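You operate a simulated robot arm through the tools that you are given. There is no shell and no other tool. Be economical: measure what you need, move in short steps, check, and stop when the job is done.

You run a simulated two-armed robot. Do the job below in one go: nothing can be reset, and whatever is moved stays where it is left.

Task
Take the square tin with orange lid and put it on the wide flat weight with yellow ring. Put the tin that says "reference" from the top of the wooden table on top of the grade card with yellow loop. Fetch the steel block with blue top and set it on the top of the right grey table. Put the medium weight with teal ring on top of the tub marked beads with white lid. Open the drawer marked spares, put the paper roll with green band on the top of the wooden table away in the front of the drawer marked spares, then shut the spares. Take the half kilo weight marked out and put it in the recess of the blue tray. Take the pocket scale with blue band on the top of the wooden table and put it away on the top of the bench with green legs. Pick up the tall carton marked films with one hand, pass it to the other hand and put it on the top of the grey pad. Take the fifty gram weight with red ring and put it on the disc weight with blue ring. Open the upper drawer under right table. Any order will do. Set down upright: square tin with orange lid, half kilo weight marked out, tall carton marked films.

The check looks at the end state, three seconds after you hand in, the way a careful person would. Anything else that was tipped, shoved, dropped, spilled or broken makes it a failure. Lids that push on must go on centred and level and be pressed home; caps that screw on are set level and turned clockwise until they are tight.

Robot
Two 7-joint arms with fingered hands on one trunk, on a base that drives. Base frame: it is fixed to the floor where the robot stands at the start and does not move with it; the origin is under the middle of the robot, x ahead of it, y to its left, z up; the surface under the hand at the start is at about z = 0.22. Readings come in m, rad, newtons and seconds.
The left shoulder is at the start at [0.12, 0.125, 0.896], the right one opposite. With the tool pointing down near the work surface each hand reaches from about 0.1 to 0.76 m from the robot's upright axis, wherever it stands, measured 20 degrees to its own side. Places, roughly: disc weight with blue ring [-3.25, 0.75, 0.5]; drawer marked spares [3, -1.2, 0.2]; fifty gram weight with red ring [-3.25, 0.5, 0.5]; front of the drawer marked spares [3, -1.2, 0.3]; grade card with yellow loop [-2, 2, 0.75]; half kilo weight marked out [-2, 1.75, 1]; medium weight with teal ring [-1.75, 2, 1]; paper roll with green band (5x5x4 cm) [-1.9, 1.9, 0.9]; pocket scale with blue band (6x9x3 cm) [-2.1, 1.9, 0.9]; recess of the blue tray (17x13 cm) [-1.68, 0.04, 0.8]; round tin marked reference, round tin with teal ba [-1.25, 2, 1]; square tin with orange lid (6x6x9 cm) [0.5, 0, 0.3]; steel block with blue top (3x3x3 cm) [-1.2, 1.8, 0.5]; tall carton marked films [-3.25, 1, 0.5]; top of the bench with green legs [0.1, 2, 0.8]; top of the grey pad (18x16 cm) [-1.32, 0.02, 0.8]; top of the right grey table [-0.6, -2.4, 0.8]; tub marked beads with white lid [-1.25, 1.75, 1]; upper drawer under right table [-0.4, -2.2, 0.6]; wide flat weight with yellow ring [1.25, -0.25, 0.75]. Payload 4 kg a hand.
Tool frame (each hand has its own): the origin (TCP) lies between the finger pads and is the grasp point; the fingertips stand 0.029 m ahead of it; z points along the fingers, y is the line along which they close. Largest opening 0.1 m; the body of the gripper starts 0.034 m behind the TCP. The gripper is a hand of 5 fingers: y runs from the thumb to the fingers, the wrist lies at [-0.015, -0.105, -0.177] in the tool frame.
Orientation is told as [roll, pitch, yaw] about the base's x, y, z axes, in that order, counted from this pose: with the fingers straight down and the wrist toward the robot, the tool's x, y and z point along [0, 1, 0], [1, 0, 0] and [0, 0, -1] of the base frame.

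Tools
- The arms move only by the tool play_rows. It takes "left_commands", "right_commands" or both (then of equal length, played together; a hand with none holds still); each is a list of rows, each a list of 6 numbers: the shift along the tool's x, y, z in mm, then the turn, a rotation vector about the tool's x, y, z in rad. In form: [[dx, dy, dz, ax, ay, az], ...]. A call has 1 to 10 rows; each row shifts and turns the commanded pose from where the row before left it, along the tool's axes as they then stand. Rows are played at 5 a second. More than 0.05 m and 0.15 rad between two rows, and nothing of the call is played. Where a pose cannot be reached the arm comes as near as it can. A force on the tool above 40 N (or 10 N above the force at the start of the call, whichever is more), or a blocked arm, ends the call early, and 0.2 s more pass. In this call time passes only in rows, and 0.2 s behind the last. The reply holds the time, the measured pose of the TCP, the force on the tool along the base axes, the opening and the grip force, in the units named above and with some noise, with the torque about the TCP (base axes, N m) and any sound that the robot's microphone picked up.
- Cameras (640 x 400 px; columns grow to the right, rows downward): "scene" is now at [0.2068, 0.0027, 0.9786]; the picture's right is [0.05, -1.00, 0.00], its down [-0.91, -0.05, -0.42] and it looks along [0.42, 0.02, -0.91] (base axes); focal length 262 px, centre (320, 200). "left" rides on the left gripper at [-0.066, -0.086, -0.121] in its tool frame; the picture's right is [-0.76, -0.31, 0.58], its down [0.59, -0.70, 0.40] and it looks along [0.28, 0.64, 0.71] (tool axes); focal length 247 px, centre (320, 200). "right" rides on the right gripper at [0.066, -0.086, -0.121] in its tool frame; the picture's right is [-0.76, 0.31, -0.58], its down [-0.59, -0.70, 0.40] and it looks along [-0.28, 0.64, 0.71] (tool axes); focal length 247 px, centre (320, 200). There is no depth. A picture from a camera that has moved, and an enlarged one, comes with that camera's place and axes in the base frame and with its lens.
- snapshot(camera): a new picture of that camera. The clock stands still meanwhile.
- lift_body(by): slides the trunk up (or, below 0, down) by that many m; the arms and the scene camera ride with it, the base frame stays. It gives what a move gives, with no picture.
- steer(legs): drives the robot by 1 to 6 legs, each [ahead, turn to the left] in m and rad, along the robot's own axes; the way and the turn of a leg run together, so that a leg with both is an arc; at most 1.5 m and 3.142 rad a leg. The arms and the cameras ride along, it lands a little off, and it stops where it bumps. It gives what a move gives.
- curl_fingers(index, middle, ring, little, thumb_bend, thumb_turn, hand): sets how far each is bent, from 0 (flat) to 1 (curled in); at 0.3 the hand is open as for a grip, at 0.7 the pads meet at the TCP. One left out holds its place. A second passes; each finger stops where it meets its share of the squeeze, and holds until it gets a number again. It is the only way to open and close the hand. It gives what a move gives, with no picture; readings hold the bend of each and the force on index, middle, ring, little, thumb and palm. thumb_turn goes from beside the hand (0) to across from the fingers (1), as for a grip.
- pan_tilt(pan, tilt): turns the head with the scene camera to pan (to the left, within 1.396 rad either way) and tilt (down, from -0.506 to 1.204), counted from straight ahead of the robot. It gives what a move gives.
- inspect(camera, box): a new picture of the part [left, top, right, bottom] of that camera's present view, enlarged. The clock stands still meanwhile.
- finish_job(): hands the job in; it is judged then, once.

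Go step by step. Nothing tells you exact positions but the pictures and the camera data: compare them with the known pose of the tool, close in by small moves and look again before you grip or let go. The budget is 546 turns and 354 pictures, counting those below and the enlarged ones. Unless the task says otherwise, let go and move clear before handing in, and close with one line.

The tools are called by a JSON object that holds its "fn" and its "kwargs". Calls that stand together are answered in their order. play_rows: Moves the arms, as the interface text tells. Its arguments: {"type":"object","properties":{"left_commands":{"type":"array","items":{"type":"array","items":{"type":"number"}}},"right_commands":{"type":"array","items":{"type":"array","items":{"type":"number"}}}},"required":[]} The other tools are called the same way: lift_body (by) slides the trunk up or down; curl_fingers (index, middle, ring, little, thumb_bend, thumb_turn, hand) moves the fingers one by one; steer (legs) drives the base; pan_tilt (pan, tilt) turns the head that bears the scene camera; snapshot (camera) takes a picture; inspect (camera, box) takes an enlarged picture of a part of a camera's view; finish_job () hands the job in.

At the start:

```text
time: 0.0
left_eef_pos: [0.3437, 0.1671, 0.4235]
left_ee_rot: [0.0, 0.0, -0.002]
left_force: [-0.2, -0.6, -0.2]
left_ft_torque: [-0.02, 0.01, -0.03]
left_gripper_width: 0.1
left_finger_force: 0.0
left_shape: jaw
left_bend: [0.3, 0.3, 0.3, 0.3, 0.3, 0.98]
left_finger forces: [0.0, 0.0, 0.1, 0.0, 0.0, 0.0]
right_eef_pos: [0.4474, -0.1858, 0.4954]
right_ee_rot: [-0.002, 0.0, 0.001]
right_force: [0.5, -0.3, -0.1]
right_ft_torque: [-0.03, -0.01, -0.01]
right_gripper_width: 0.1002
right_finger_force: 0.1
right_shape: jaw
right_bend: [0.3, 0.3, 0.3, 0.3, 0.3, 0.98]
right_finger forces: [0.0, 0.0, 0.0, 0.0, 0.1, 0.0]
trunk travel left (down, up): [-0.1, 0.647]
robot x, y, heading: [0.0006, 0.0008, -0.003]
head pan, tilt: [0.051, 1.134]
```

scene: 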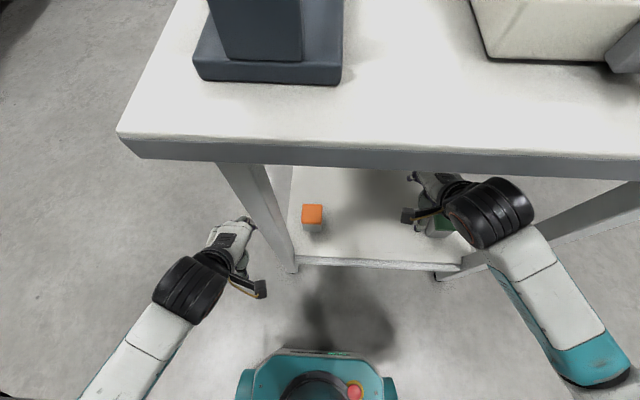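
right: 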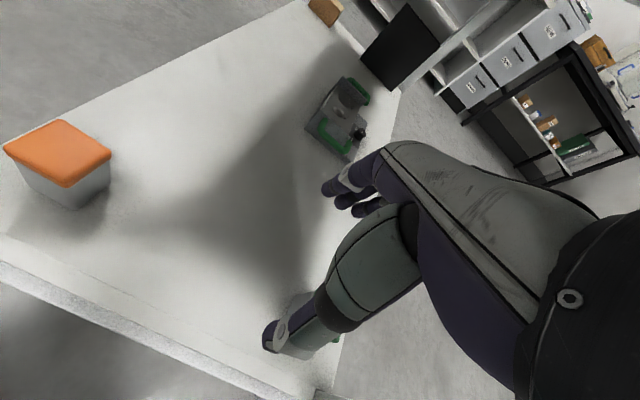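
left: 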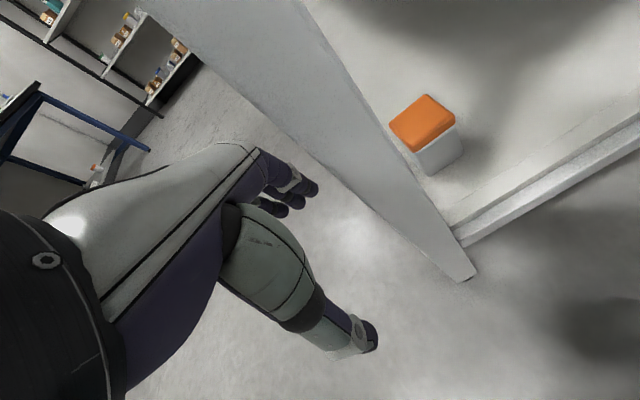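

I see a grey-white table ahead with a lower shelf holding the orange-lidded tin. I'll look around the room first.

{"fn": "pan_tilt", "kwargs": {"pan": 0, "tilt": 0.35}}

{"fn": "snapshot", "kwargs": {"camera": "scene"}}

{"fn": "pan_tilt", "kwargs": {"pan": 1.39, "tilt": 0.35}}

{"fn": "snapshot", "kwargs": {"camera": "scene"}}

{"fn": "pan_tilt", "kwargs": {"pan": -1.39, "tilt": 0.35}}

{"fn": "snapshot", "kwargs": {"camera": "scene"}}

```text
time: 1.1
left_eef_pos: [0.3427, 0.1673, 0.4225]
left_ee_rot: [0.001, 0.001, 0.001]
left_force: [1.1, -0.3, 0.3]
left_ft_torque: [0.02, -0.02, 0.02]
left_gripper_width: 0.0998
left_finger_force: 0.2
left_shape: jaw
left_bend: [0.3, 0.3, 0.3, 0.3, 0.3, 0.98]
left_finger forces: [0.0, 0.0, 0.0, 0.0, 0.0, 0.0]
right_eef_pos: [0.4476, -0.1866, 0.4959]
right_ee_rot: [0.002, 0.0, 0.003]
right_force: [-0.1, 0.5, -0.2]
right_ft_torque: [0.01, -0.01, 0.04]
right_gripper_width: 0.0997
right_finger_force: 0.2
right_shape: jaw
right_bend: [0.3, 0.3, 0.3, 0.3, 0.3, 0.98]
right_finger forces: [0.1, 0.0, 0.0, 0.0, 0.0, 0.0]
trunk travel left (down, up): [-0.1, 0.647]
robot x, y, heading: [0.0014, -0.0008, -0.004]
head pan, tilt: [0.0, 0.351]
```

```text
350 pictures are left
camera scene: at [0.2393, -0.0004, 1.042], right [0.0, -1.0, 0.0], down [-0.34, 0.0, -0.94], along [0.94, 0.0, -0.34], focal length 262 px, centre (320, 200)
```

scene: 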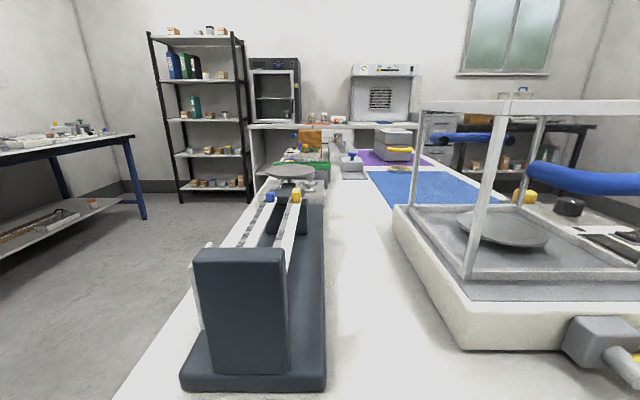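

```text
time: 2.6
left_eef_pos: [0.343, 0.1667, 0.4232]
left_ee_rot: [0.001, 0.0, 0.0]
left_force: [0.1, -0.6, 0.4]
left_ft_torque: [0.01, -0.02, 0.0]
left_gripper_width: 0.0998
left_finger_force: 0.2
left_shape: jaw
left_bend: [0.3, 0.3, 0.3, 0.3, 0.3, 0.98]
left_finger forces: [0.1, 0.0, 0.1, 0.1, 0.0, 0.0]
right_eef_pos: [0.447, -0.1852, 0.4954]
right_ee_rot: [-0.001, -0.001, -0.001]
right_force: [0.0, -0.6, 0.4]
right_ft_torque: [0.0, 0.0, 0.01]
right_gripper_width: 0.1
right_finger_force: 0.1
right_shape: jaw
right_bend: [0.3, 0.3, 0.3, 0.3, 0.3, 0.98]
right_finger forces: [0.0, 0.0, 0.0, 0.1, 0.1, 0.1]
trunk travel left (down, up): [-0.1, 0.647]
robot x, y, heading: [-0.0002, -0.002, 0.002]
head pan, tilt: [1.389, 0.351]
```

```text
349 pictures are left
camera scene: at [0.1631, 0.0912, 1.0421], right [0.98, -0.18, 0.0], down [-0.06, -0.34, -0.94], along [0.17, 0.92, -0.34], focal length 262 px, centre (320, 200)
```

scene: 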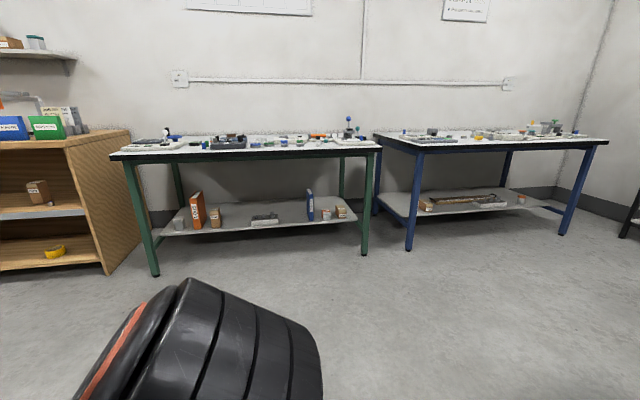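

```text
time: 5.1
left_eef_pos: [0.344, 0.1672, 0.4229]
left_ee_rot: [-0.002, 0.001, 0.0]
left_force: [0.4, 0.3, -0.1]
left_ft_torque: [-0.03, 0.01, -0.01]
left_gripper_width: 0.0998
left_finger_force: 0.0
left_shape: jaw
left_bend: [0.3, 0.3, 0.3, 0.3, 0.3, 0.98]
left_finger forces: [0.1, 0.0, 0.1, 0.0, 0.1, 0.0]
right_eef_pos: [0.447, -0.1864, 0.4951]
right_ee_rot: [0.0, 0.0, -0.001]
right_force: [-0.4, 0.7, -0.9]
right_ft_torque: [0.0, 0.01, -0.02]
right_gripper_width: 0.0999
right_finger_force: 0.0
right_shape: jaw
right_bend: [0.3, 0.3, 0.3, 0.3, 0.3, 0.98]
right_finger forces: [0.1, 0.0, 0.0, 0.1, 0.0, 0.1]
trunk travel left (down, up): [-0.1, 0.647]
robot x, y, heading: [-0.0023, 0.0007, 0.005]
head pan, tilt: [-1.389, 0.351]
```

```text
348 pictures are left
camera scene: at [0.163, -0.092, 1.0421], right [-0.98, -0.18, 0.0], down [-0.06, 0.34, -0.94], along [0.17, -0.92, -0.34], focal length 262 px, centre (320, 200)
```

scene: 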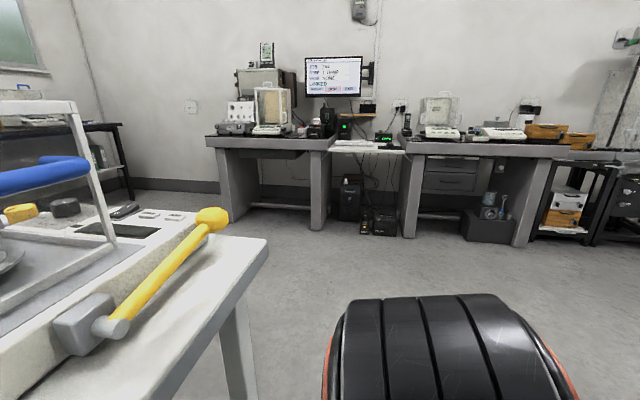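

The tin sits on a shelf ~7 cm behind the table's front edge. I'll back off a bit and raise the trunk to see the table top and the rest of the room.

{"fn": "steer", "kwargs": {"legs": [[-0.25, 0]]}}

{"fn": "lift_body", "kwargs": {"by": 0.5}}

{"fn": "pan_tilt", "kwargs": {"pan": 0, "tilt": 0.5}}

{"fn": "snapshot", "kwargs": {"camera": "scene"}}

{"fn": "inspect", "kwargs": {"camera": "scene", "box": [220, 80, 440, 220]}}

{"fn": "pan_tilt", "kwargs": {"pan": -0.8, "tilt": 0.5}}

{"fn": "snapshot", "kwargs": {"camera": "scene"}}

```text
time: 6.9
left_eef_pos: [0.0882, 0.1684, 0.4224]
left_ee_rot: [0.001, 0.001, 0.002]
left_force: [0.0, -0.1, -0.4]
left_ft_torque: [-0.03, -0.02, -0.05]
left_gripper_width: 0.1
left_finger_force: 0.2
left_shape: jaw
left_bend: [0.3, 0.3, 0.3, 0.3, 0.3, 0.98]
left_finger forces: [0.0, 0.0, 0.1, 0.1, 0.0, 0.1]
right_eef_pos: [0.1932, -0.1848, 0.4958]
right_ee_rot: [-0.001, -0.001, 0.002]
right_force: [0.4, 0.3, 0.2]
right_ft_torque: [0.0, 0.03, 0.0]
right_gripper_width: 0.0996
right_finger_force: 0.1
right_shape: jaw
right_bend: [0.3, 0.3, 0.3, 0.3, 0.3, 0.98]
right_finger forces: [0.0, 0.0, 0.0, 0.0, 0.0, 0.1]
trunk travel left (down, up): [-0.1, 0.647]
robot x, y, heading: [-0.2576, -0.0042, -0.001]
head pan, tilt: [-1.389, 0.351]
```

```text
refused: 0.5 is not a number from -0.4 to 0.4
```

```text
time: 8.5
left_eef_pos: [0.0899, 0.1675, 0.4241]
left_ee_rot: [-0.002, 0.001, 0.0]
left_force: [0.9, -0.4, -0.1]
left_ft_torque: [-0.01, -0.01, 0.02]
left_gripper_width: 0.0998
left_finger_force: 0.0
left_shape: jaw
left_bend: [0.3, 0.3, 0.3, 0.3, 0.3, 0.98]
left_finger forces: [0.0, 0.1, 0.0, 0.1, 0.1, 0.1]
right_eef_pos: [0.1924, -0.1849, 0.4955]
right_ee_rot: [-0.001, 0.001, 0.001]
right_force: [0.0, -0.2, 0.1]
right_ft_torque: [-0.03, 0.0, 0.02]
right_gripper_width: 0.0998
right_finger_force: 0.0
right_shape: jaw
right_bend: [0.3, 0.3, 0.3, 0.3, 0.3, 0.98]
right_finger forces: [0.1, 0.0, 0.0, 0.0, 0.0, 0.1]
trunk travel left (down, up): [-0.1, 0.647]
robot x, y, heading: [-0.2529, 0.0003, 0.005]
head pan, tilt: [0.0, 0.499]
```

```text
347 pictures are left
camera scene: at [-0.0172, -0.0003, 1.0284], right [0.0, -1.0, 0.0], down [-0.48, 0.0, -0.88], along [0.88, 0.0, -0.48], focal length 262 px, centre (320, 200)
```

scene: 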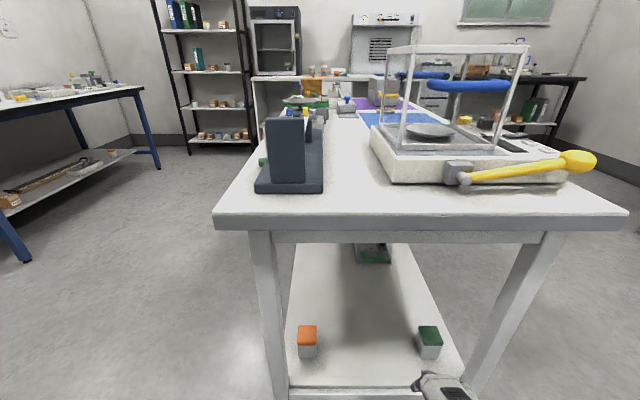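

```text
2.86 times, centred on (330, 150) of scene
camera zoom: at [-0.0172, -0.0003, 1.0284], right [0.0, -1.0, 0.0], down [-0.48, 0.0, -0.88], along [0.88, 0.0, -0.48], focal length 749 px, centre (291, 343)
```

zoom: 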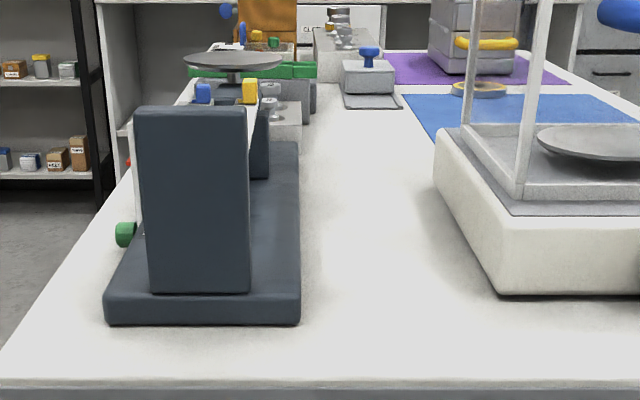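

```text
time: 9.6
left_eef_pos: [0.0886, 0.168, 0.4231]
left_ee_rot: [0.0, 0.001, 0.002]
left_force: [-0.1, 0.8, -0.1]
left_ft_torque: [0.02, 0.0, 0.03]
left_gripper_width: 0.1
left_finger_force: 0.0
left_shape: jaw
left_bend: [0.3, 0.3, 0.3, 0.3, 0.3, 0.98]
left_finger forces: [0.0, 0.0, 0.0, 0.0, 0.0, 0.0]
right_eef_pos: [0.193, -0.1855, 0.4962]
right_ee_rot: [0.001, 0.001, 0.002]
right_force: [-0.2, -0.4, 0.1]
right_ft_torque: [0.01, 0.01, 0.01]
right_gripper_width: 0.1001
right_finger_force: 0.0
right_shape: jaw
right_bend: [0.3, 0.3, 0.3, 0.3, 0.3, 0.98]
right_finger forces: [0.1, 0.1, 0.0, 0.0, 0.0, 0.0]
trunk travel left (down, up): [-0.1, 0.647]
robot x, y, heading: [-0.2546, -0.0033, 0.004]
head pan, tilt: [-0.799, 0.499]
```

```text
345 pictures are left
camera scene: at [-0.0446, -0.0654, 1.0284], right [-0.72, -0.7, 0.0], down [-0.33, 0.34, -0.88], along [0.61, -0.63, -0.48], focal length 262 px, centre (320, 200)
```

scene: 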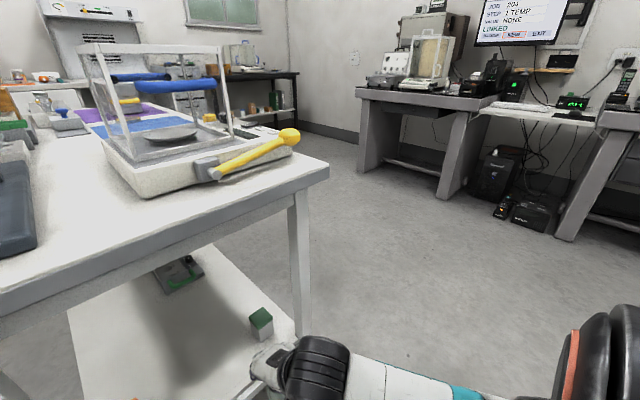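

The table top is at about z≈0.81, and the tin at about (0.483, 0.038) on the shelf, with the flat yellow-ring weight seen near (1.17, -0.29). I'll drive back in with the left hand tucked and reach with the right hand.

{"fn": "play_rows", "kwargs": {"left_commands": [[0, -40, 0, 0, 0, 0], [0, -40, 0, 0, 0, 0], [0, -20, 0, 0, 0, 0]]}}

{"fn": "steer", "kwargs": {"legs": [[0.25, 0]]}}

{"fn": "play_rows", "kwargs": {"right_commands": [[40, 0, 0, 0, 0, 0], [40, 0, 0, 0, 0, 0], [40, 0, 0, 0, 0, 0], [40, 0, 0, 0, 0, 0], [40, 0, 0, 0, 0, 0], [0, 0, 40, 0, 0, 0], [0, 0, 40, 0, 0, 0]]}}

{"fn": "pan_tilt", "kwargs": {"pan": 0, "tilt": 1.15}}

{"fn": "snapshot", "kwargs": {"camera": "scene"}}

{"fn": "snapshot", "kwargs": {"camera": "right"}}

```text
time: 10.4
left_eef_pos: [-0.0114, 0.1683, 0.4214]
left_ee_rot: [0.0, 0.001, 0.001]
left_force: [0.4, -0.6, 0.5]
left_ft_torque: [0.04, -0.01, 0.04]
left_gripper_width: 0.0997
left_finger_force: 0.1
left_shape: jaw
left_bend: [0.3, 0.3, 0.3, 0.3, 0.3, 0.98]
left_finger forces: [0.0, 0.1, 0.1, 0.1, 0.1, 0.0]
right_eef_pos: [0.1934, -0.1854, 0.4954]
right_ee_rot: [0.0, 0.001, 0.0]
right_force: [-0.3, -1.2, 0.6]
right_ft_torque: [-0.03, 0.01, 0.03]
right_gripper_width: 0.0999
right_finger_force: 0.2
right_shape: jaw
right_bend: [0.3, 0.3, 0.3, 0.3, 0.3, 0.98]
right_finger forces: [0.0, 0.1, 0.0, 0.0, 0.0, 0.1]
trunk travel left (down, up): [-0.1, 0.647]
robot x, y, heading: [-0.2529, -0.0024, 0.006]
head pan, tilt: [-0.799, 0.499]
```

```text
time: 12.3
left_eef_pos: [0.2491, 0.17, 0.4219]
left_ee_rot: [0.0, 0.0, 0.0]
left_force: [-0.7, 0.1, 0.1]
left_ft_torque: [-0.02, -0.04, -0.02]
left_gripper_width: 0.0999
left_finger_force: 0.0
left_shape: jaw
left_bend: [0.3, 0.3, 0.3, 0.3, 0.3, 0.98]
left_finger forces: [0.0, 0.0, 0.0, 0.1, 0.0, 0.1]
right_eef_pos: [0.4537, -0.1867, 0.4948]
right_ee_rot: [-0.001, 0.0, 0.001]
right_force: [-0.2, 0.3, -0.4]
right_ft_torque: [0.01, 0.01, -0.01]
right_gripper_width: 0.0999
right_finger_force: 0.0
right_shape: jaw
right_bend: [0.3, 0.3, 0.3, 0.3, 0.3, 0.98]
right_finger forces: [0.1, 0.1, 0.0, 0.0, 0.1, 0.0]
trunk travel left (down, up): [-0.1, 0.647]
robot x, y, heading: [0.0036, 0.0006, 0.001]
head pan, tilt: [-0.799, 0.499]
```

```text
time: 13.5
left_eef_pos: [0.2481, 0.1694, 0.4222]
left_ee_rot: [0.002, 0.0, -0.001]
left_force: [0.2, 0.0, 0.6]
left_ft_torque: [0.03, -0.01, 0.04]
left_gripper_width: 0.0999
left_finger_force: 0.1
left_shape: jaw
left_bend: [0.3, 0.3, 0.3, 0.3, 0.3, 0.98]
left_finger forces: [0.1, 0.0, 0.1, 0.2, 0.0, 0.1]
right_eef_pos: [0.4531, 0.0107, 0.496]
right_ee_rot: [0.005, -0.007, -0.001]
right_force: [-5.8, -5.0, 2.9]
right_ft_torque: [0.85, -0.46, 0.91]
right_gripper_width: 0.0999
right_finger_force: 0.1
right_shape: jaw
right_bend: [0.3, 0.3, 0.3, 0.3, 0.3, 0.98]
right_finger forces: [0.1, 0.0, 0.0, 0.0, 0.1, 0.0]
trunk travel left (down, up): [-0.1, 0.647]
robot x, y, heading: [0.0045, -0.0015, 0.002]
head pan, tilt: [-0.799, 0.499]
stopped in row 6 (right hand): the force on the tool passed its limit at 117 N (the readings are from after the stop); the commanded pose is now the measured one
```

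```text
time: 14.7
left_eef_pos: [0.2485, 0.1683, 0.4212]
left_ee_rot: [0.001, -0.001, 0.0]
left_force: [-0.1, 0.1, -0.3]
left_ft_torque: [-0.01, -0.03, 0.04]
left_gripper_width: 0.0999
left_finger_force: 0.1
left_shape: jaw
left_bend: [0.3, 0.3, 0.3, 0.3, 0.3, 0.98]
left_finger forces: [0.0, 0.0, 0.0, 0.0, 0.0, 0.1]
right_eef_pos: [0.4537, 0.0092, 0.4964]
right_ee_rot: [0.004, -0.006, 0.0]
right_force: [-11.1, -13.1, 3.9]
right_ft_torque: [2.0, -1.23, 2.17]
right_gripper_width: 0.1
right_finger_force: 0.0
right_shape: jaw
right_bend: [0.3, 0.3, 0.3, 0.3, 0.3, 0.98]
right_finger forces: [0.0, 0.0, 0.1, 0.0, 0.0, 0.0]
trunk travel left (down, up): [-0.1, 0.647]
robot x, y, heading: [0.0065, -0.0015, 0.002]
head pan, tilt: [0.0, 1.15]
```

```text
344 pictures are left
camera scene: at [0.2109, -0.001, 0.9779], right [0.0, -1.0, 0.0], down [-0.91, 0.0, -0.41], along [0.41, 0.0, -0.91], focal length 262 px, centre (320, 200)
```

scene: 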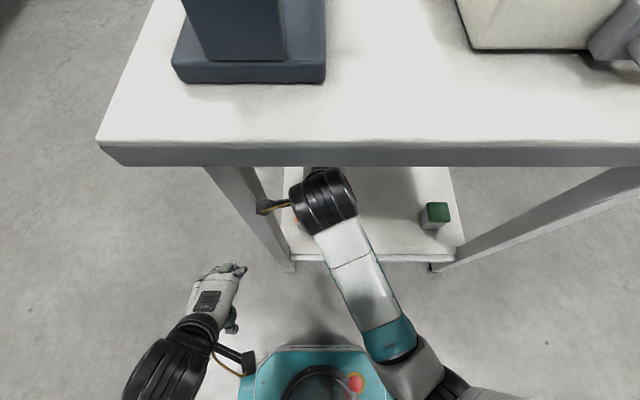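

```text
343 pictures are left
camera right: at [0.3666, 0.0739, 0.6162], right [0.3, -0.76, 0.58], down [-0.7, -0.59, -0.41], along [0.65, -0.28, -0.71], focal length 247 px, centre (320, 200)
```

right: 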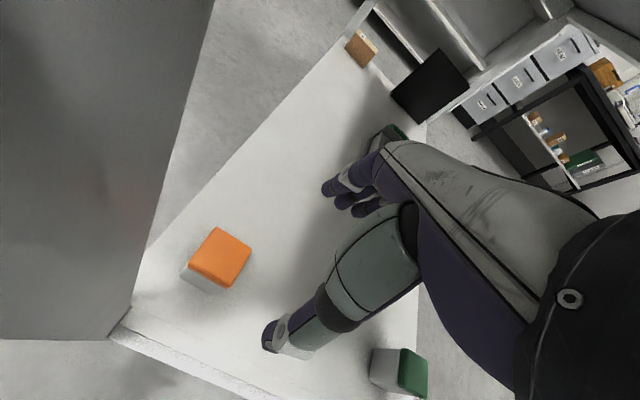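

The camera stalk of the right hand bumped the table's leg. I'll back off to the right and turn the hand so the wrist comes from the right, thumb right, fingers left.

{"fn": "play_rows", "kwargs": {"right_commands": [[-40, 0, 0, 0, 0, 0], [-40, 0, 0, 0, 0, 0], [-20, 0, 0, 0, 0, -0.15], [0, 0, 0, 0, 0, -0.15], [0, 0, 0, 0, 0, -0.15], [0, 0, 0, 0, 0, -0.15], [0, 0, 0, 0, 0, -0.15], [0, 0, 0, 0, 0, -0.15]]}}

{"fn": "play_rows", "kwargs": {"right_commands": [[0, 0, 0, 0, 0, -0.15], [0, 0, 0, 0, 0, -0.15], [0, 0, 0, 0, 0, -0.15], [0, 0, 0, 0, 0, -0.15], [0, 0, 0, 0, 0, -0.07]]}}

{"fn": "snapshot", "kwargs": {"camera": "scene"}}

```text
time: 16.5
left_eef_pos: [0.2483, 0.1699, 0.4217]
left_ee_rot: [-0.001, 0.0, -0.002]
left_force: [0.8, 0.3, -0.5]
left_ft_torque: [0.01, 0.0, 0.01]
left_gripper_width: 0.0998
left_finger_force: 0.0
left_shape: jaw
left_bend: [0.3, 0.3, 0.3, 0.3, 0.3, 0.98]
left_finger forces: [0.0, 0.1, 0.1, 0.0, 0.1, 0.1]
right_eef_pos: [0.4536, -0.0892, 0.4954]
right_ee_rot: [-0.004, -0.007, 0.902]
right_force: [0.1, 0.2, 0.0]
right_ft_torque: [0.03, -0.05, -0.05]
right_gripper_width: 0.0999
right_finger_force: 0.0
right_shape: jaw
right_bend: [0.3, 0.3, 0.3, 0.3, 0.3, 0.98]
right_finger forces: [0.1, 0.1, 0.0, 0.0, 0.1, 0.0]
trunk travel left (down, up): [-0.1, 0.647]
robot x, y, heading: [0.006, -0.0017, 0.002]
head pan, tilt: [0.0, 1.15]
```

```text
time: 17.7
left_eef_pos: [0.2488, 0.1703, 0.4216]
left_ee_rot: [0.001, 0.0, -0.001]
left_force: [-0.1, -0.3, -0.1]
left_ft_torque: [0.02, -0.02, -0.02]
left_gripper_width: 0.1001
left_finger_force: 0.1
left_shape: jaw
left_bend: [0.3, 0.3, 0.3, 0.3, 0.3, 0.98]
left_finger forces: [0.0, 0.0, 0.0, 0.1, 0.0, 0.0]
right_eef_pos: [0.4528, -0.0897, 0.4946]
right_ee_rot: [-0.005, -0.004, 1.57]
right_force: [0.4, 0.0, -0.5]
right_ft_torque: [-0.04, 0.03, -0.02]
right_gripper_width: 0.0998
right_finger_force: 0.0
right_shape: jaw
right_bend: [0.3, 0.3, 0.3, 0.3, 0.3, 0.98]
right_finger forces: [0.1, 0.1, 0.0, 0.1, 0.1, 0.1]
trunk travel left (down, up): [-0.1, 0.647]
robot x, y, heading: [0.0081, 0.0003, 0.002]
head pan, tilt: [0.0, 1.15]
```

```text
342 pictures are left
camera scene: at [0.2116, -0.0003, 0.9776], right [0.0, -1.0, 0.0], down [-0.91, 0.0, -0.41], along [0.41, 0.0, -0.91], focal length 262 px, centre (320, 200)
```

scene: 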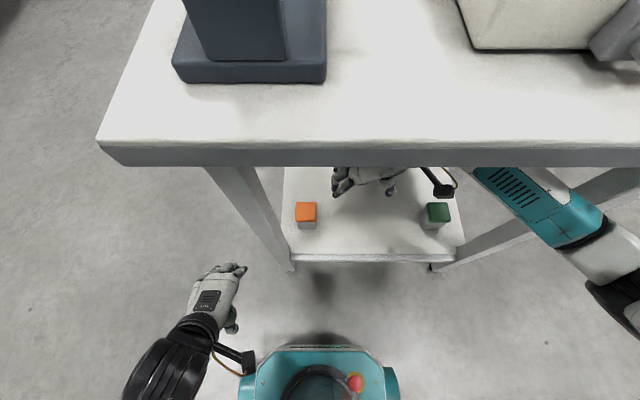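

Reached. Now move over the tin at height 0.40.

{"fn": "play_rows", "kwargs": {"right_commands": [[-26, 32, 0, 0, 0, 0], [0, 32, 24, 0, 0, 0], [0, 32, 24, 0, 0, 0], [0, 32, 24, 0, 0, 0], [0, 0, 24, 0, 0, 0]]}}

{"fn": "snapshot", "kwargs": {"camera": "right"}}

{"fn": "snapshot", "kwargs": {"camera": "scene"}}

```text
time: 18.9
left_eef_pos: [0.2483, 0.1697, 0.4221]
left_ee_rot: [-0.001, -0.002, 0.0]
left_force: [-0.9, 0.1, -0.3]
left_ft_torque: [-0.01, -0.02, 0.03]
left_gripper_width: 0.1001
left_finger_force: 0.1
left_shape: jaw
left_bend: [0.3, 0.3, 0.3, 0.3, 0.3, 0.98]
left_finger forces: [0.0, 0.0, 0.0, 0.0, 0.0, 0.1]
right_eef_pos: [0.4827, 0.0386, 0.3999]
right_ee_rot: [-0.008, -0.004, 1.57]
right_force: [-0.4, 0.4, 0.4]
right_ft_torque: [0.01, 0.01, 0.0]
right_gripper_width: 0.0999
right_finger_force: 0.2
right_shape: jaw
right_bend: [0.3, 0.3, 0.3, 0.3, 0.3, 0.98]
right_finger forces: [0.0, 0.1, 0.1, 0.0, 0.0, 0.0]
trunk travel left (down, up): [-0.1, 0.647]
robot x, y, heading: [0.0036, 0.0013, -0.0]
head pan, tilt: [0.0, 1.15]
```

```text
341 pictures are left
camera right: at [0.4157, -0.0473, 0.5198], right [0.75, 0.3, 0.58], down [0.59, -0.7, -0.4], along [0.29, 0.64, -0.71], focal length 247 px, centre (320, 200)
```

right: 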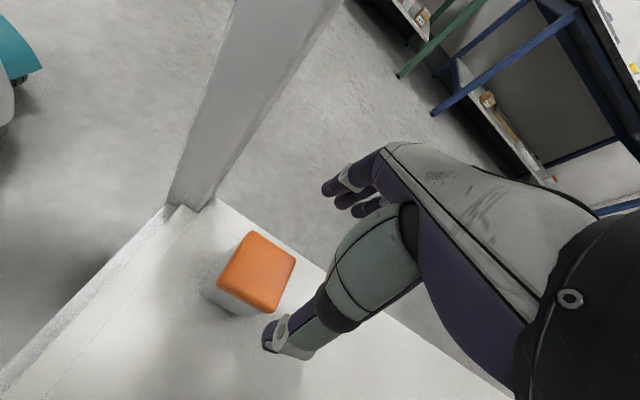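

```text
340 pictures are left
camera scene: at [0.2117, -0.0002, 0.9776], right [0.0, -1.0, 0.0], down [-0.91, 0.0, -0.41], along [0.41, 0.0, -0.91], focal length 262 px, centre (320, 200)
```

scene: 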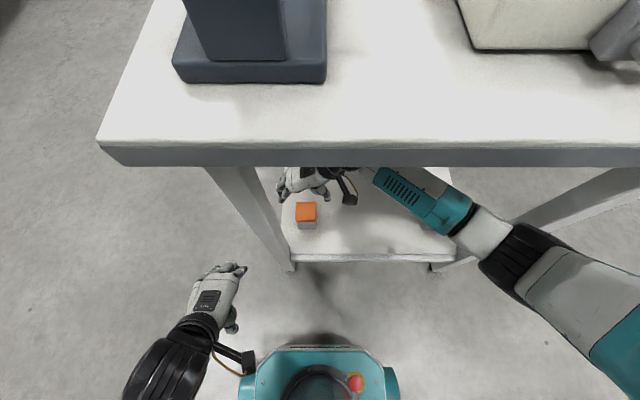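

Tin is within a centimetre of under the TCP; correct slightly and descend in steps.

{"fn": "play_rows", "kwargs": {"right_commands": [[5, -3, 30, 0, 0, 0], [0, 0, 30, 0, 0, 0]]}}

{"fn": "snapshot", "kwargs": {"camera": "right"}}

```text
time: 19.5
left_eef_pos: [0.2484, 0.1686, 0.4217]
left_ee_rot: [-0.001, 0.002, 0.001]
left_force: [0.6, -0.4, 0.3]
left_ft_torque: [-0.03, -0.01, -0.02]
left_gripper_width: 0.0997
left_finger_force: 0.0
left_shape: jaw
left_bend: [0.3, 0.3, 0.3, 0.3, 0.3, 0.98]
left_finger forces: [0.0, 0.1, 0.0, 0.0, 0.0, 0.0]
right_eef_pos: [0.4751, 0.0357, 0.3397]
right_ee_rot: [-0.006, -0.002, 1.569]
right_force: [0.1, 0.4, -0.2]
right_ft_torque: [-0.01, -0.01, -0.02]
right_gripper_width: 0.1
right_finger_force: 0.1
right_shape: jaw
right_bend: [0.3, 0.3, 0.3, 0.3, 0.3, 0.98]
right_finger forces: [0.0, 0.1, 0.0, 0.0, 0.1, 0.1]
trunk travel left (down, up): [-0.1, 0.647]
robot x, y, heading: [0.0087, 0.0021, -0.001]
head pan, tilt: [0.0, 1.15]
```

```text
339 pictures are left
camera right: at [0.4097, -0.0515, 0.4603], right [0.75, 0.3, 0.58], down [0.59, -0.7, -0.4], along [0.29, 0.64, -0.71], focal length 247 px, centre (320, 200)
```

right: 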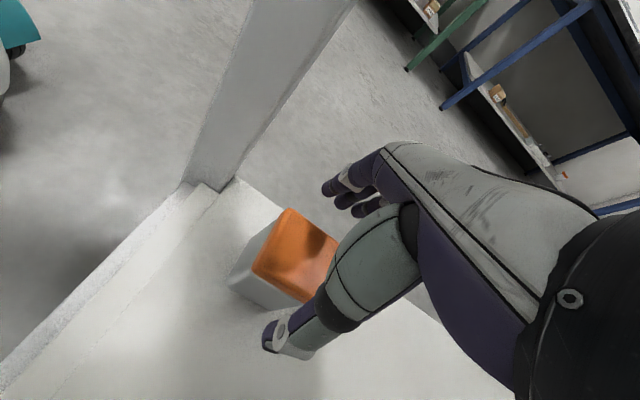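

{"fn": "play_rows", "kwargs": {"right_commands": [[4, -6, 25, 0, 0, 0], [0, 0, 25, 0, 0, 0]]}}

{"fn": "snapshot", "kwargs": {"camera": "right"}}

```text
time: 20.1
left_eef_pos: [0.2481, 0.1696, 0.423]
left_ee_rot: [0.0, 0.0, -0.001]
left_force: [-0.1, -0.3, 0.7]
left_ft_torque: [-0.01, 0.01, -0.03]
left_gripper_width: 0.0998
left_finger_force: 0.1
left_shape: jaw
left_bend: [0.3, 0.3, 0.3, 0.3, 0.3, 0.98]
left_finger forces: [0.0, 0.0, 0.1, 0.1, 0.0, 0.1]
right_eef_pos: [0.4698, 0.0293, 0.2909]
right_ee_rot: [-0.007, -0.004, 1.571]
right_force: [-0.4, 0.3, 1.1]
right_ft_torque: [0.0, 0.02, 0.02]
right_gripper_width: 0.0998
right_finger_force: 0.0
right_shape: jaw
right_bend: [0.3, 0.3, 0.3, 0.3, 0.3, 0.98]
right_finger forces: [1.1, 0.1, 0.0, 0.0, 0.0, 0.0]
trunk travel left (down, up): [-0.1, 0.647]
robot x, y, heading: [0.0073, 0.0014, -0.002]
head pan, tilt: [0.0, 1.15]
```

```text
338 pictures are left
camera right: at [0.4042, -0.0574, 0.4119], right [0.75, 0.3, 0.58], down [0.59, -0.7, -0.4], along [0.29, 0.64, -0.71], focal length 247 px, centre (320, 200)
```

right: 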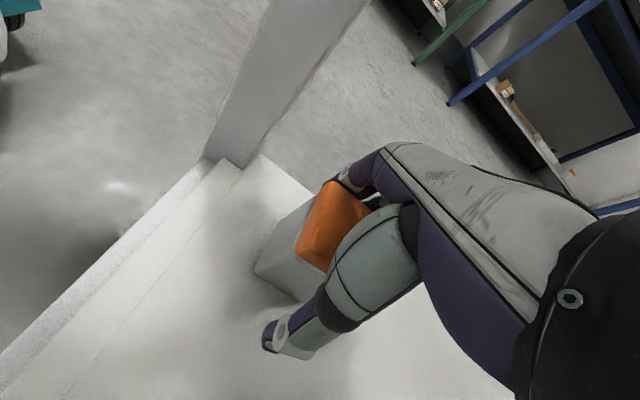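

The index finger is touching the tin's far edge; raise a little, shift +y, re-descend.

{"fn": "play_rows", "kwargs": {"right_commands": [[0, 0, -12, 0, 0, 0], [0, 10, 0, 0, 0, 0], [0, 0, 12, 0, 0, 0]]}}

{"fn": "snapshot", "kwargs": {"camera": "right"}}

```text
time: 20.9
left_eef_pos: [0.2489, 0.1686, 0.4218]
left_ee_rot: [0.0, -0.001, 0.0]
left_force: [-0.5, -0.7, -0.3]
left_ft_torque: [0.04, 0.01, 0.02]
left_gripper_width: 0.0999
left_finger_force: 0.1
left_shape: jaw
left_bend: [0.3, 0.3, 0.3, 0.3, 0.3, 0.98]
left_finger forces: [0.0, 0.1, 0.0, 0.0, 0.0, 0.0]
right_eef_pos: [0.4722, 0.0402, 0.2904]
right_ee_rot: [-0.008, -0.002, 1.57]
right_force: [1.4, 0.0, 0.1]
right_ft_torque: [0.04, 0.01, 0.0]
right_gripper_width: 0.0998
right_finger_force: 0.0
right_shape: jaw
right_bend: [0.3, 0.3, 0.3, 0.3, 0.3, 0.98]
right_finger forces: [0.0, 0.0, 0.0, 0.0, 0.1, 0.0]
trunk travel left (down, up): [-0.1, 0.647]
robot x, y, heading: [0.005, -0.0023, -0.001]
head pan, tilt: [0.0, 1.15]
```

```text
337 pictures are left
camera right: at [0.4053, -0.0462, 0.4107], right [0.75, 0.3, 0.58], down [0.59, -0.7, -0.4], along [0.29, 0.64, -0.71], focal length 247 px, centre (320, 200)
```

right: 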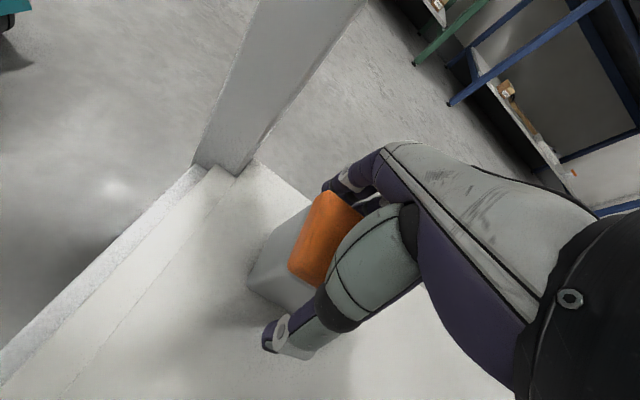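

No contact now; close the hand.

{"fn": "curl_fingers", "kwargs": {"hand": "right", "index": 0.55, "middle": 0.55, "ring": 0.55, "little": 0.55, "thumb_bend": 0.55}}

{"fn": "snapshot", "kwargs": {"camera": "right"}}

```text
time: 21.9
left_eef_pos: [0.2485, 0.1701, 0.4217]
left_ee_rot: [0.0, 0.0, 0.0]
left_force: [0.3, -0.8, 0.1]
left_ft_torque: [-0.02, 0.01, 0.02]
left_gripper_width: 0.1
left_finger_force: 0.1
left_shape: jaw
left_bend: [0.3, 0.3, 0.3, 0.3, 0.3, 0.98]
left_finger forces: [0.1, 0.0, 0.0, 0.0, 0.0, 0.0]
right_eef_pos: [0.4729, 0.0411, 0.2916]
right_ee_rot: [-0.007, -0.002, 1.571]
right_force: [0.7, 1.3, -0.1]
right_ft_torque: [-0.03, 0.02, 0.01]
right_gripper_width: 0.0552
right_finger_force: 9.7
right_shape: fingers
right_bend: [0.51, 0.53, 0.53, 0.55, 0.49, 0.97]
right_finger forces: [7.1, 1.6, 1.3, 0.0, 9.2, 0.0]
trunk travel left (down, up): [-0.1, 0.647]
robot x, y, heading: [0.0047, -0.0013, 0.003]
head pan, tilt: [0.0, 1.15]
```

```text
336 pictures are left
camera right: at [0.4053, -0.046, 0.4109], right [0.75, 0.3, 0.58], down [0.59, -0.7, -0.4], along [0.29, 0.64, -0.71], focal length 247 px, centre (320, 200)
```

right: 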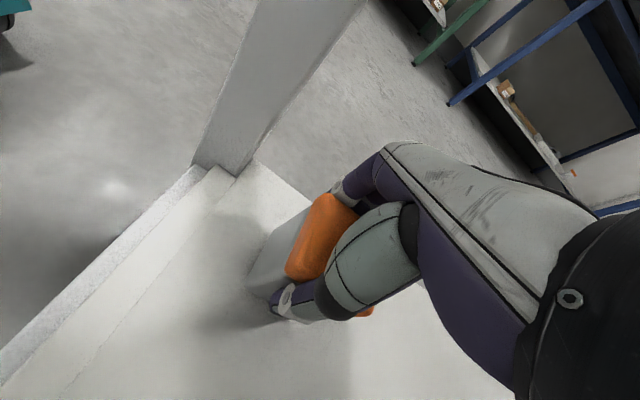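

{"fn": "curl_fingers", "kwargs": {"hand": "right", "index": 0.65, "middle": 0.65, "ring": 0.65, "little": 0.65, "thumb_bend": 0.65}}

{"fn": "play_rows", "kwargs": {"right_commands": [[0, 0, -25, 0, 0, 0], [0, 0, -25, 0, 0, 0], [0, 0, -25, 0, 0, 0]]}}

{"fn": "snapshot", "kwargs": {"camera": "right"}}

```text
time: 22.9
left_eef_pos: [0.2484, 0.1684, 0.4211]
left_ee_rot: [0.001, 0.001, -0.002]
left_force: [0.8, 0.0, -0.1]
left_ft_torque: [-0.02, 0.0, -0.03]
left_gripper_width: 0.1
left_finger_force: 0.2
left_shape: jaw
left_bend: [0.3, 0.3, 0.3, 0.3, 0.3, 0.98]
left_finger forces: [0.0, 0.1, 0.0, 0.0, 0.0, 0.0]
right_eef_pos: [0.4717, 0.0413, 0.29]
right_ee_rot: [-0.007, -0.002, 1.571]
right_force: [0.1, 0.1, -0.1]
right_ft_torque: [0.02, -0.01, -0.01]
right_gripper_width: 0.0532
right_finger_force: 21.9
right_shape: fingers
right_bend: [0.55, 0.59, 0.58, 0.65, 0.52, 0.95]
right_finger forces: [12.6, 5.3, 4.3, 0.0, 22.6, 0.1]
trunk travel left (down, up): [-0.1, 0.647]
robot x, y, heading: [0.0056, 0.0013, -0.003]
head pan, tilt: [0.0, 1.15]
```

```text
time: 23.7
left_eef_pos: [0.2481, 0.1694, 0.4219]
left_ee_rot: [0.001, -0.001, 0.001]
left_force: [0.0, -0.7, 0.2]
left_ft_torque: [-0.02, 0.0, 0.03]
left_gripper_width: 0.0999
left_finger_force: 0.0
left_shape: jaw
left_bend: [0.3, 0.3, 0.3, 0.3, 0.3, 0.98]
left_finger forces: [0.0, 0.1, 0.0, 0.1, 0.1, 0.1]
right_eef_pos: [0.4714, 0.0372, 0.3637]
right_ee_rot: [-0.004, -0.001, 1.567]
right_force: [-0.8, 0.6, -1.3]
right_ft_torque: [0.03, 0.02, 0.0]
right_gripper_width: 0.0531
right_finger_force: 22.5
right_shape: fingers
right_bend: [0.55, 0.59, 0.58, 0.65, 0.52, 0.95]
right_finger forces: [12.5, 5.3, 4.4, 0.0, 22.4, 0.0]
trunk travel left (down, up): [-0.1, 0.647]
robot x, y, heading: [0.0084, -0.0028, 0.002]
head pan, tilt: [0.0, 1.15]
```

```text
335 pictures are left
camera right: at [0.4059, -0.0493, 0.4844], right [0.75, 0.3, 0.58], down [0.59, -0.7, -0.4], along [0.29, 0.64, -0.71], focal length 247 px, centre (320, 200)
```

right: 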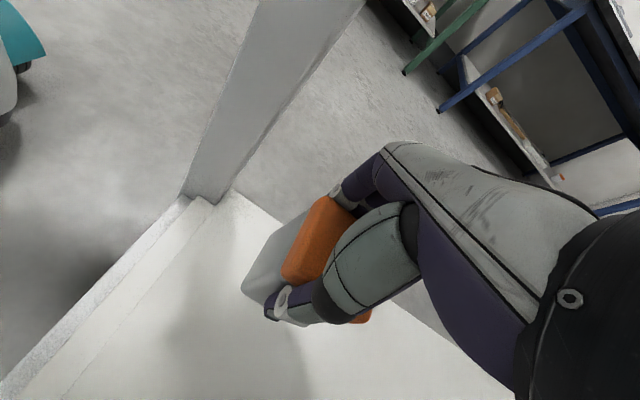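

The tin is held. Next: bring it to mid-opening, back out, and tuck both arms.

{"fn": "play_rows", "kwargs": {"right_commands": [[0, -15, -35, 0, 0, 0], [0, -40, -35, 0, 0, 0], [0, -40, -20, 0, 0, 0], [0, -35, 0, 0, 0, 0]]}}

{"fn": "steer", "kwargs": {"legs": [[-0.65, 0]]}}

{"fn": "lift_body", "kwargs": {"by": 0.4}}

{"fn": "pan_tilt", "kwargs": {"pan": 0, "tilt": 0.7}}

{"fn": "snapshot", "kwargs": {"camera": "scene"}}

```text
refused: row 2 steps farther than a row can; nothing moved
```

```text
time: 26.4
left_eef_pos: [-0.2081, 0.1682, 0.4213]
left_ee_rot: [0.0, 0.004, -0.002]
left_force: [0.7, -0.4, 0.4]
left_ft_torque: [0.01, -0.02, 0.03]
left_gripper_width: 0.1
left_finger_force: 0.1
left_shape: jaw
left_bend: [0.3, 0.3, 0.3, 0.3, 0.3, 0.98]
left_finger forces: [0.0, 0.0, 0.0, 0.0, 0.0, 0.0]
right_eef_pos: [0.0137, 0.0378, 0.3628]
right_ee_rot: [-0.003, -0.003, 1.57]
right_force: [-0.1, -0.2, -2.1]
right_ft_torque: [-0.02, 0.02, -0.02]
right_gripper_width: 0.053
right_finger_force: 22.3
right_shape: fingers
right_bend: [0.55, 0.59, 0.58, 0.65, 0.52, 0.95]
right_finger forces: [12.7, 5.2, 4.4, 0.0, 22.3, 0.1]
trunk travel left (down, up): [-0.1, 0.647]
robot x, y, heading: [-0.4522, -0.0016, 0.001]
head pan, tilt: [0.0, 1.15]
stopped in leg 1: the robot was blocked; the commanded pose is now the measured one
```

```text
time: 30.2
left_eef_pos: [-0.2095, 0.1668, 0.8204]
left_ee_rot: [-0.001, 0.006, -0.002]
left_force: [-0.3, 0.4, 0.3]
left_ft_torque: [0.03, 0.0, -0.01]
left_gripper_width: 0.0998
left_finger_force: 0.1
left_shape: jaw
left_bend: [0.3, 0.3, 0.3, 0.3, 0.3, 0.98]
left_finger forces: [0.0, 0.0, 0.0, 0.0, 0.0, 0.0]
right_eef_pos: [0.0135, 0.0382, 0.7647]
right_ee_rot: [-0.004, -0.004, 1.57]
right_force: [1.0, 0.5, -1.6]
right_ft_torque: [0.04, -0.02, -0.01]
right_gripper_width: 0.053
right_finger_force: 22.1
right_shape: fingers
right_bend: [0.55, 0.59, 0.58, 0.65, 0.52, 0.95]
right_finger forces: [12.7, 5.3, 4.3, 0.0, 22.3, 0.1]
trunk travel left (down, up): [-0.5, 0.247]
robot x, y, heading: [-0.4508, -0.0006, 0.002]
head pan, tilt: [0.0, 1.15]
```

```text
time: 31.1
left_eef_pos: [-0.2087, 0.1691, 0.8207]
left_ee_rot: [-0.001, 0.002, -0.002]
left_force: [0.1, 0.0, -0.2]
left_ft_torque: [-0.05, 0.0, -0.02]
left_gripper_width: 0.0999
left_finger_force: 0.1
left_shape: jaw
left_bend: [0.3, 0.3, 0.3, 0.3, 0.3, 0.98]
left_finger forces: [0.1, 0.1, 0.0, 0.1, 0.0, 0.1]
right_eef_pos: [0.0131, 0.0377, 0.7636]
right_ee_rot: [-0.001, -0.005, 1.568]
right_force: [-1.0, 0.5, -1.3]
right_ft_torque: [0.04, 0.0, -0.01]
right_gripper_width: 0.0532
right_finger_force: 22.1
right_shape: fingers
right_bend: [0.55, 0.59, 0.58, 0.65, 0.52, 0.95]
right_finger forces: [12.6, 5.1, 4.3, 0.0, 22.4, 0.0]
trunk travel left (down, up): [-0.5, 0.247]
robot x, y, heading: [-0.4497, 0.0025, -0.008]
head pan, tilt: [0.0, 0.7]
```

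```text
334 pictures are left
camera scene: at [-0.3307, -0.0006, 1.4223], right [0.0, -1.0, 0.0], down [-0.65, 0.0, -0.76], along [0.76, 0.0, -0.65], focal length 262 px, centre (320, 200)
```

scene: 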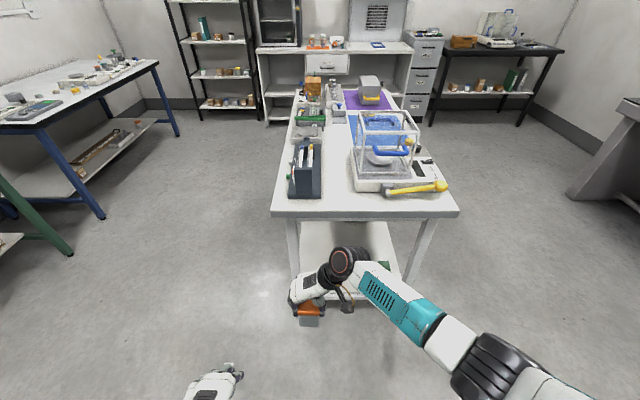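

The tin is safely held, and the robot stopped against something behind it. I'll move forward a bit, turn right and look before driving around the table's right side.

{"fn": "steer", "kwargs": {"legs": [[0.08, 0], [0, -1.571]]}}

{"fn": "pan_tilt", "kwargs": {"pan": 0, "tilt": 0.7}}

{"fn": "snapshot", "kwargs": {"camera": "scene"}}

{"fn": "pan_tilt", "kwargs": {"pan": -1.39, "tilt": 0.6}}

{"fn": "snapshot", "kwargs": {"camera": "scene"}}

```text
time: 36.1
left_eef_pos: [-0.2056, -0.2453, 0.8212]
left_ee_rot: [-0.001, 0.003, -1.589]
left_force: [-0.1, 0.7, -0.5]
left_ft_torque: [0.0, 0.0, -0.02]
left_gripper_width: 0.0998
left_finger_force: 0.2
left_shape: jaw
left_bend: [0.3, 0.3, 0.3, 0.3, 0.3, 0.98]
left_finger forces: [0.1, 0.1, 0.1, 0.0, 0.0, 0.0]
right_eef_pos: [-0.341, -0.4655, 0.7629]
right_ee_rot: [0.0, -0.004, -0.018]
right_force: [0.7, -0.6, -1.1]
right_ft_torque: [-0.01, -0.02, 0.06]
right_gripper_width: 0.0531
right_finger_force: 21.6
right_shape: fingers
right_bend: [0.55, 0.59, 0.58, 0.65, 0.52, 0.95]
right_finger forces: [12.6, 5.1, 4.4, 0.0, 22.2, 0.0]
trunk travel left (down, up): [-0.5, 0.247]
robot x, y, heading: [-0.3714, -0.0007, -1.584]
head pan, tilt: [0.0, 0.7]
```

```text
time: 36.7
left_eef_pos: [-0.207, -0.2448, 0.8212]
left_ee_rot: [0.0, 0.002, -1.589]
left_force: [-0.7, 0.1, -0.7]
left_ft_torque: [0.0, -0.02, 0.02]
left_gripper_width: 0.0998
left_finger_force: 0.0
left_shape: jaw
left_bend: [0.3, 0.3, 0.3, 0.3, 0.3, 0.98]
left_finger forces: [0.1, 0.1, 0.0, 0.0, 0.0, 0.0]
right_eef_pos: [-0.3415, -0.4647, 0.7633]
right_ee_rot: [-0.001, -0.002, -0.017]
right_force: [0.0, 0.1, -1.8]
right_ft_torque: [0.03, 0.03, -0.01]
right_gripper_width: 0.053
right_finger_force: 22.3
right_shape: fingers
right_bend: [0.55, 0.59, 0.58, 0.65, 0.52, 0.95]
right_finger forces: [12.6, 5.1, 4.4, 0.1, 22.2, 0.0]
trunk travel left (down, up): [-0.5, 0.247]
robot x, y, heading: [-0.3722, 0.0006, -1.591]
head pan, tilt: [0.0, 0.7]
```

```text
333 pictures are left
camera scene: at [-0.3721, -0.1195, 1.4224], right [-1.0, 0.02, 0.0], down [0.01, 0.64, -0.76], along [-0.01, -0.76, -0.64], focal length 262 px, centre (320, 200)
```

scene: 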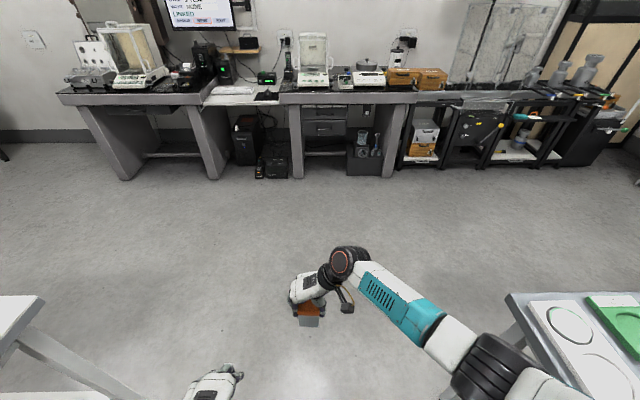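

```text
time: 38.3
left_eef_pos: [-0.2069, -0.2439, 0.8207]
left_ee_rot: [0.0, 0.005, -1.587]
left_force: [-0.7, 0.0, -0.9]
left_ft_torque: [0.03, 0.01, 0.0]
left_gripper_width: 0.0997
left_finger_force: 0.0
left_shape: jaw
left_bend: [0.3, 0.3, 0.3, 0.3, 0.3, 0.98]
left_finger forces: [0.0, 0.1, 0.0, 0.0, 0.0, 0.0]
right_eef_pos: [-0.3394, -0.4652, 0.7626]
right_ee_rot: [-0.001, -0.003, -0.018]
right_force: [0.4, -0.2, -1.3]
right_ft_torque: [0.0, -0.02, 0.02]
right_gripper_width: 0.0531
right_finger_force: 21.8
right_shape: fingers
right_bend: [0.55, 0.59, 0.58, 0.65, 0.52, 0.95]
right_finger forces: [12.6, 5.1, 4.3, 0.0, 22.2, 0.0]
trunk travel left (down, up): [-0.5, 0.247]
robot x, y, heading: [-0.3663, 0.0, -1.592]
head pan, tilt: [-1.389, 0.6]
```

```text
332 pictures are left
camera scene: at [-0.4577, -0.049, 1.431], right [-0.16, 0.99, 0.0], down [0.56, 0.09, -0.83], along [-0.81, -0.13, -0.56], focal length 262 px, centre (320, 200)
```

scene: 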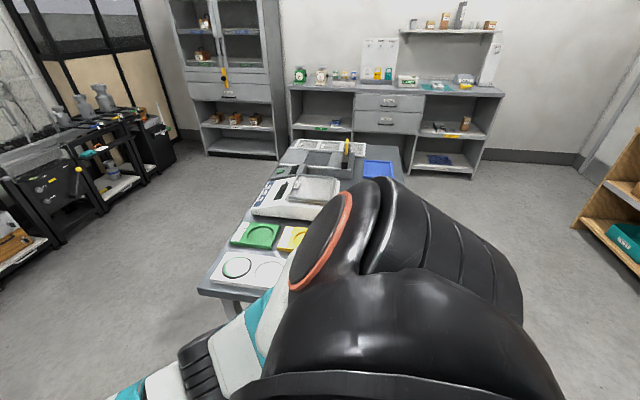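

Second table lies behind at x<-0.85. Route clear on the right: drive to y≈-0.95, then along the table to x≈1.17.

{"fn": "steer", "kwargs": {"legs": [[0.95, 0], [0, 1.59], [1.5, 0]]}}

{"fn": "pan_tilt", "kwargs": {"pan": 0.9, "tilt": 0.7}}

{"fn": "snapshot", "kwargs": {"camera": "scene"}}

```text
time: 54.1
left_eef_pos: [1.3473, -0.8065, 0.8215]
left_ee_rot: [0.001, 0.002, -0.005]
left_force: [0.6, 0.4, 0.1]
left_ft_torque: [0.0, 0.03, 0.0]
left_gripper_width: 0.1003
left_finger_force: 0.2
left_shape: jaw
left_bend: [0.3, 0.3, 0.3, 0.3, 0.3, 0.98]
left_finger forces: [0.0, 0.0, 0.0, 0.1, 0.0, 0.1]
right_eef_pos: [1.5686, -0.9383, 0.7633]
right_ee_rot: [-0.002, -0.003, 1.566]
right_force: [0.4, -0.3, -2.2]
right_ft_torque: [0.01, 0.02, -0.05]
right_gripper_width: 0.0533
right_finger_force: 22.2
right_shape: fingers
right_bend: [0.55, 0.59, 0.58, 0.65, 0.52, 0.95]
right_finger forces: [12.5, 5.0, 4.2, 0.0, 22.0, 0.1]
trunk travel left (down, up): [-0.5, 0.247]
robot x, y, heading: [1.1045, -0.9748, -0.007]
head pan, tilt: [-1.389, 0.6]
```

```text
time: 56.2
left_eef_pos: [1.3469, -0.8065, 0.8207]
left_ee_rot: [0.0, 0.004, -0.003]
left_force: [0.1, 0.1, -0.5]
left_ft_torque: [-0.01, -0.03, 0.0]
left_gripper_width: 0.0997
left_finger_force: 0.0
left_shape: jaw
left_bend: [0.3, 0.3, 0.3, 0.3, 0.3, 0.98]
left_finger forces: [0.0, 0.0, 0.1, 0.0, 0.0, 0.0]
right_eef_pos: [1.5675, -0.9387, 0.7621]
right_ee_rot: [-0.003, -0.005, 1.565]
right_force: [-0.1, -0.2, -1.9]
right_ft_torque: [0.01, 0.05, 0.01]
right_gripper_width: 0.0533
right_finger_force: 21.5
right_shape: fingers
right_bend: [0.55, 0.59, 0.58, 0.65, 0.52, 0.95]
right_finger forces: [12.5, 5.1, 4.3, 0.0, 22.1, 0.0]
trunk travel left (down, up): [-0.5, 0.247]
robot x, y, heading: [1.1024, -0.976, -0.0]
head pan, tilt: [0.901, 0.7]
```

```text
331 pictures are left
camera scene: at [1.1923, -0.908, 1.4224], right [0.78, -0.63, 0.0], down [-0.4, -0.5, -0.76], along [0.48, 0.6, -0.64], focal length 262 px, centre (320, 200)
```

scene: 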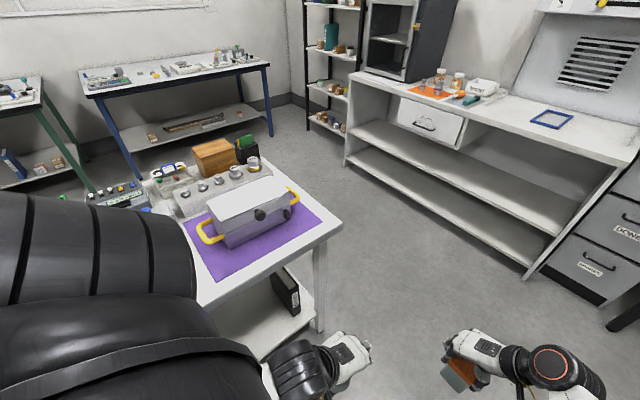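

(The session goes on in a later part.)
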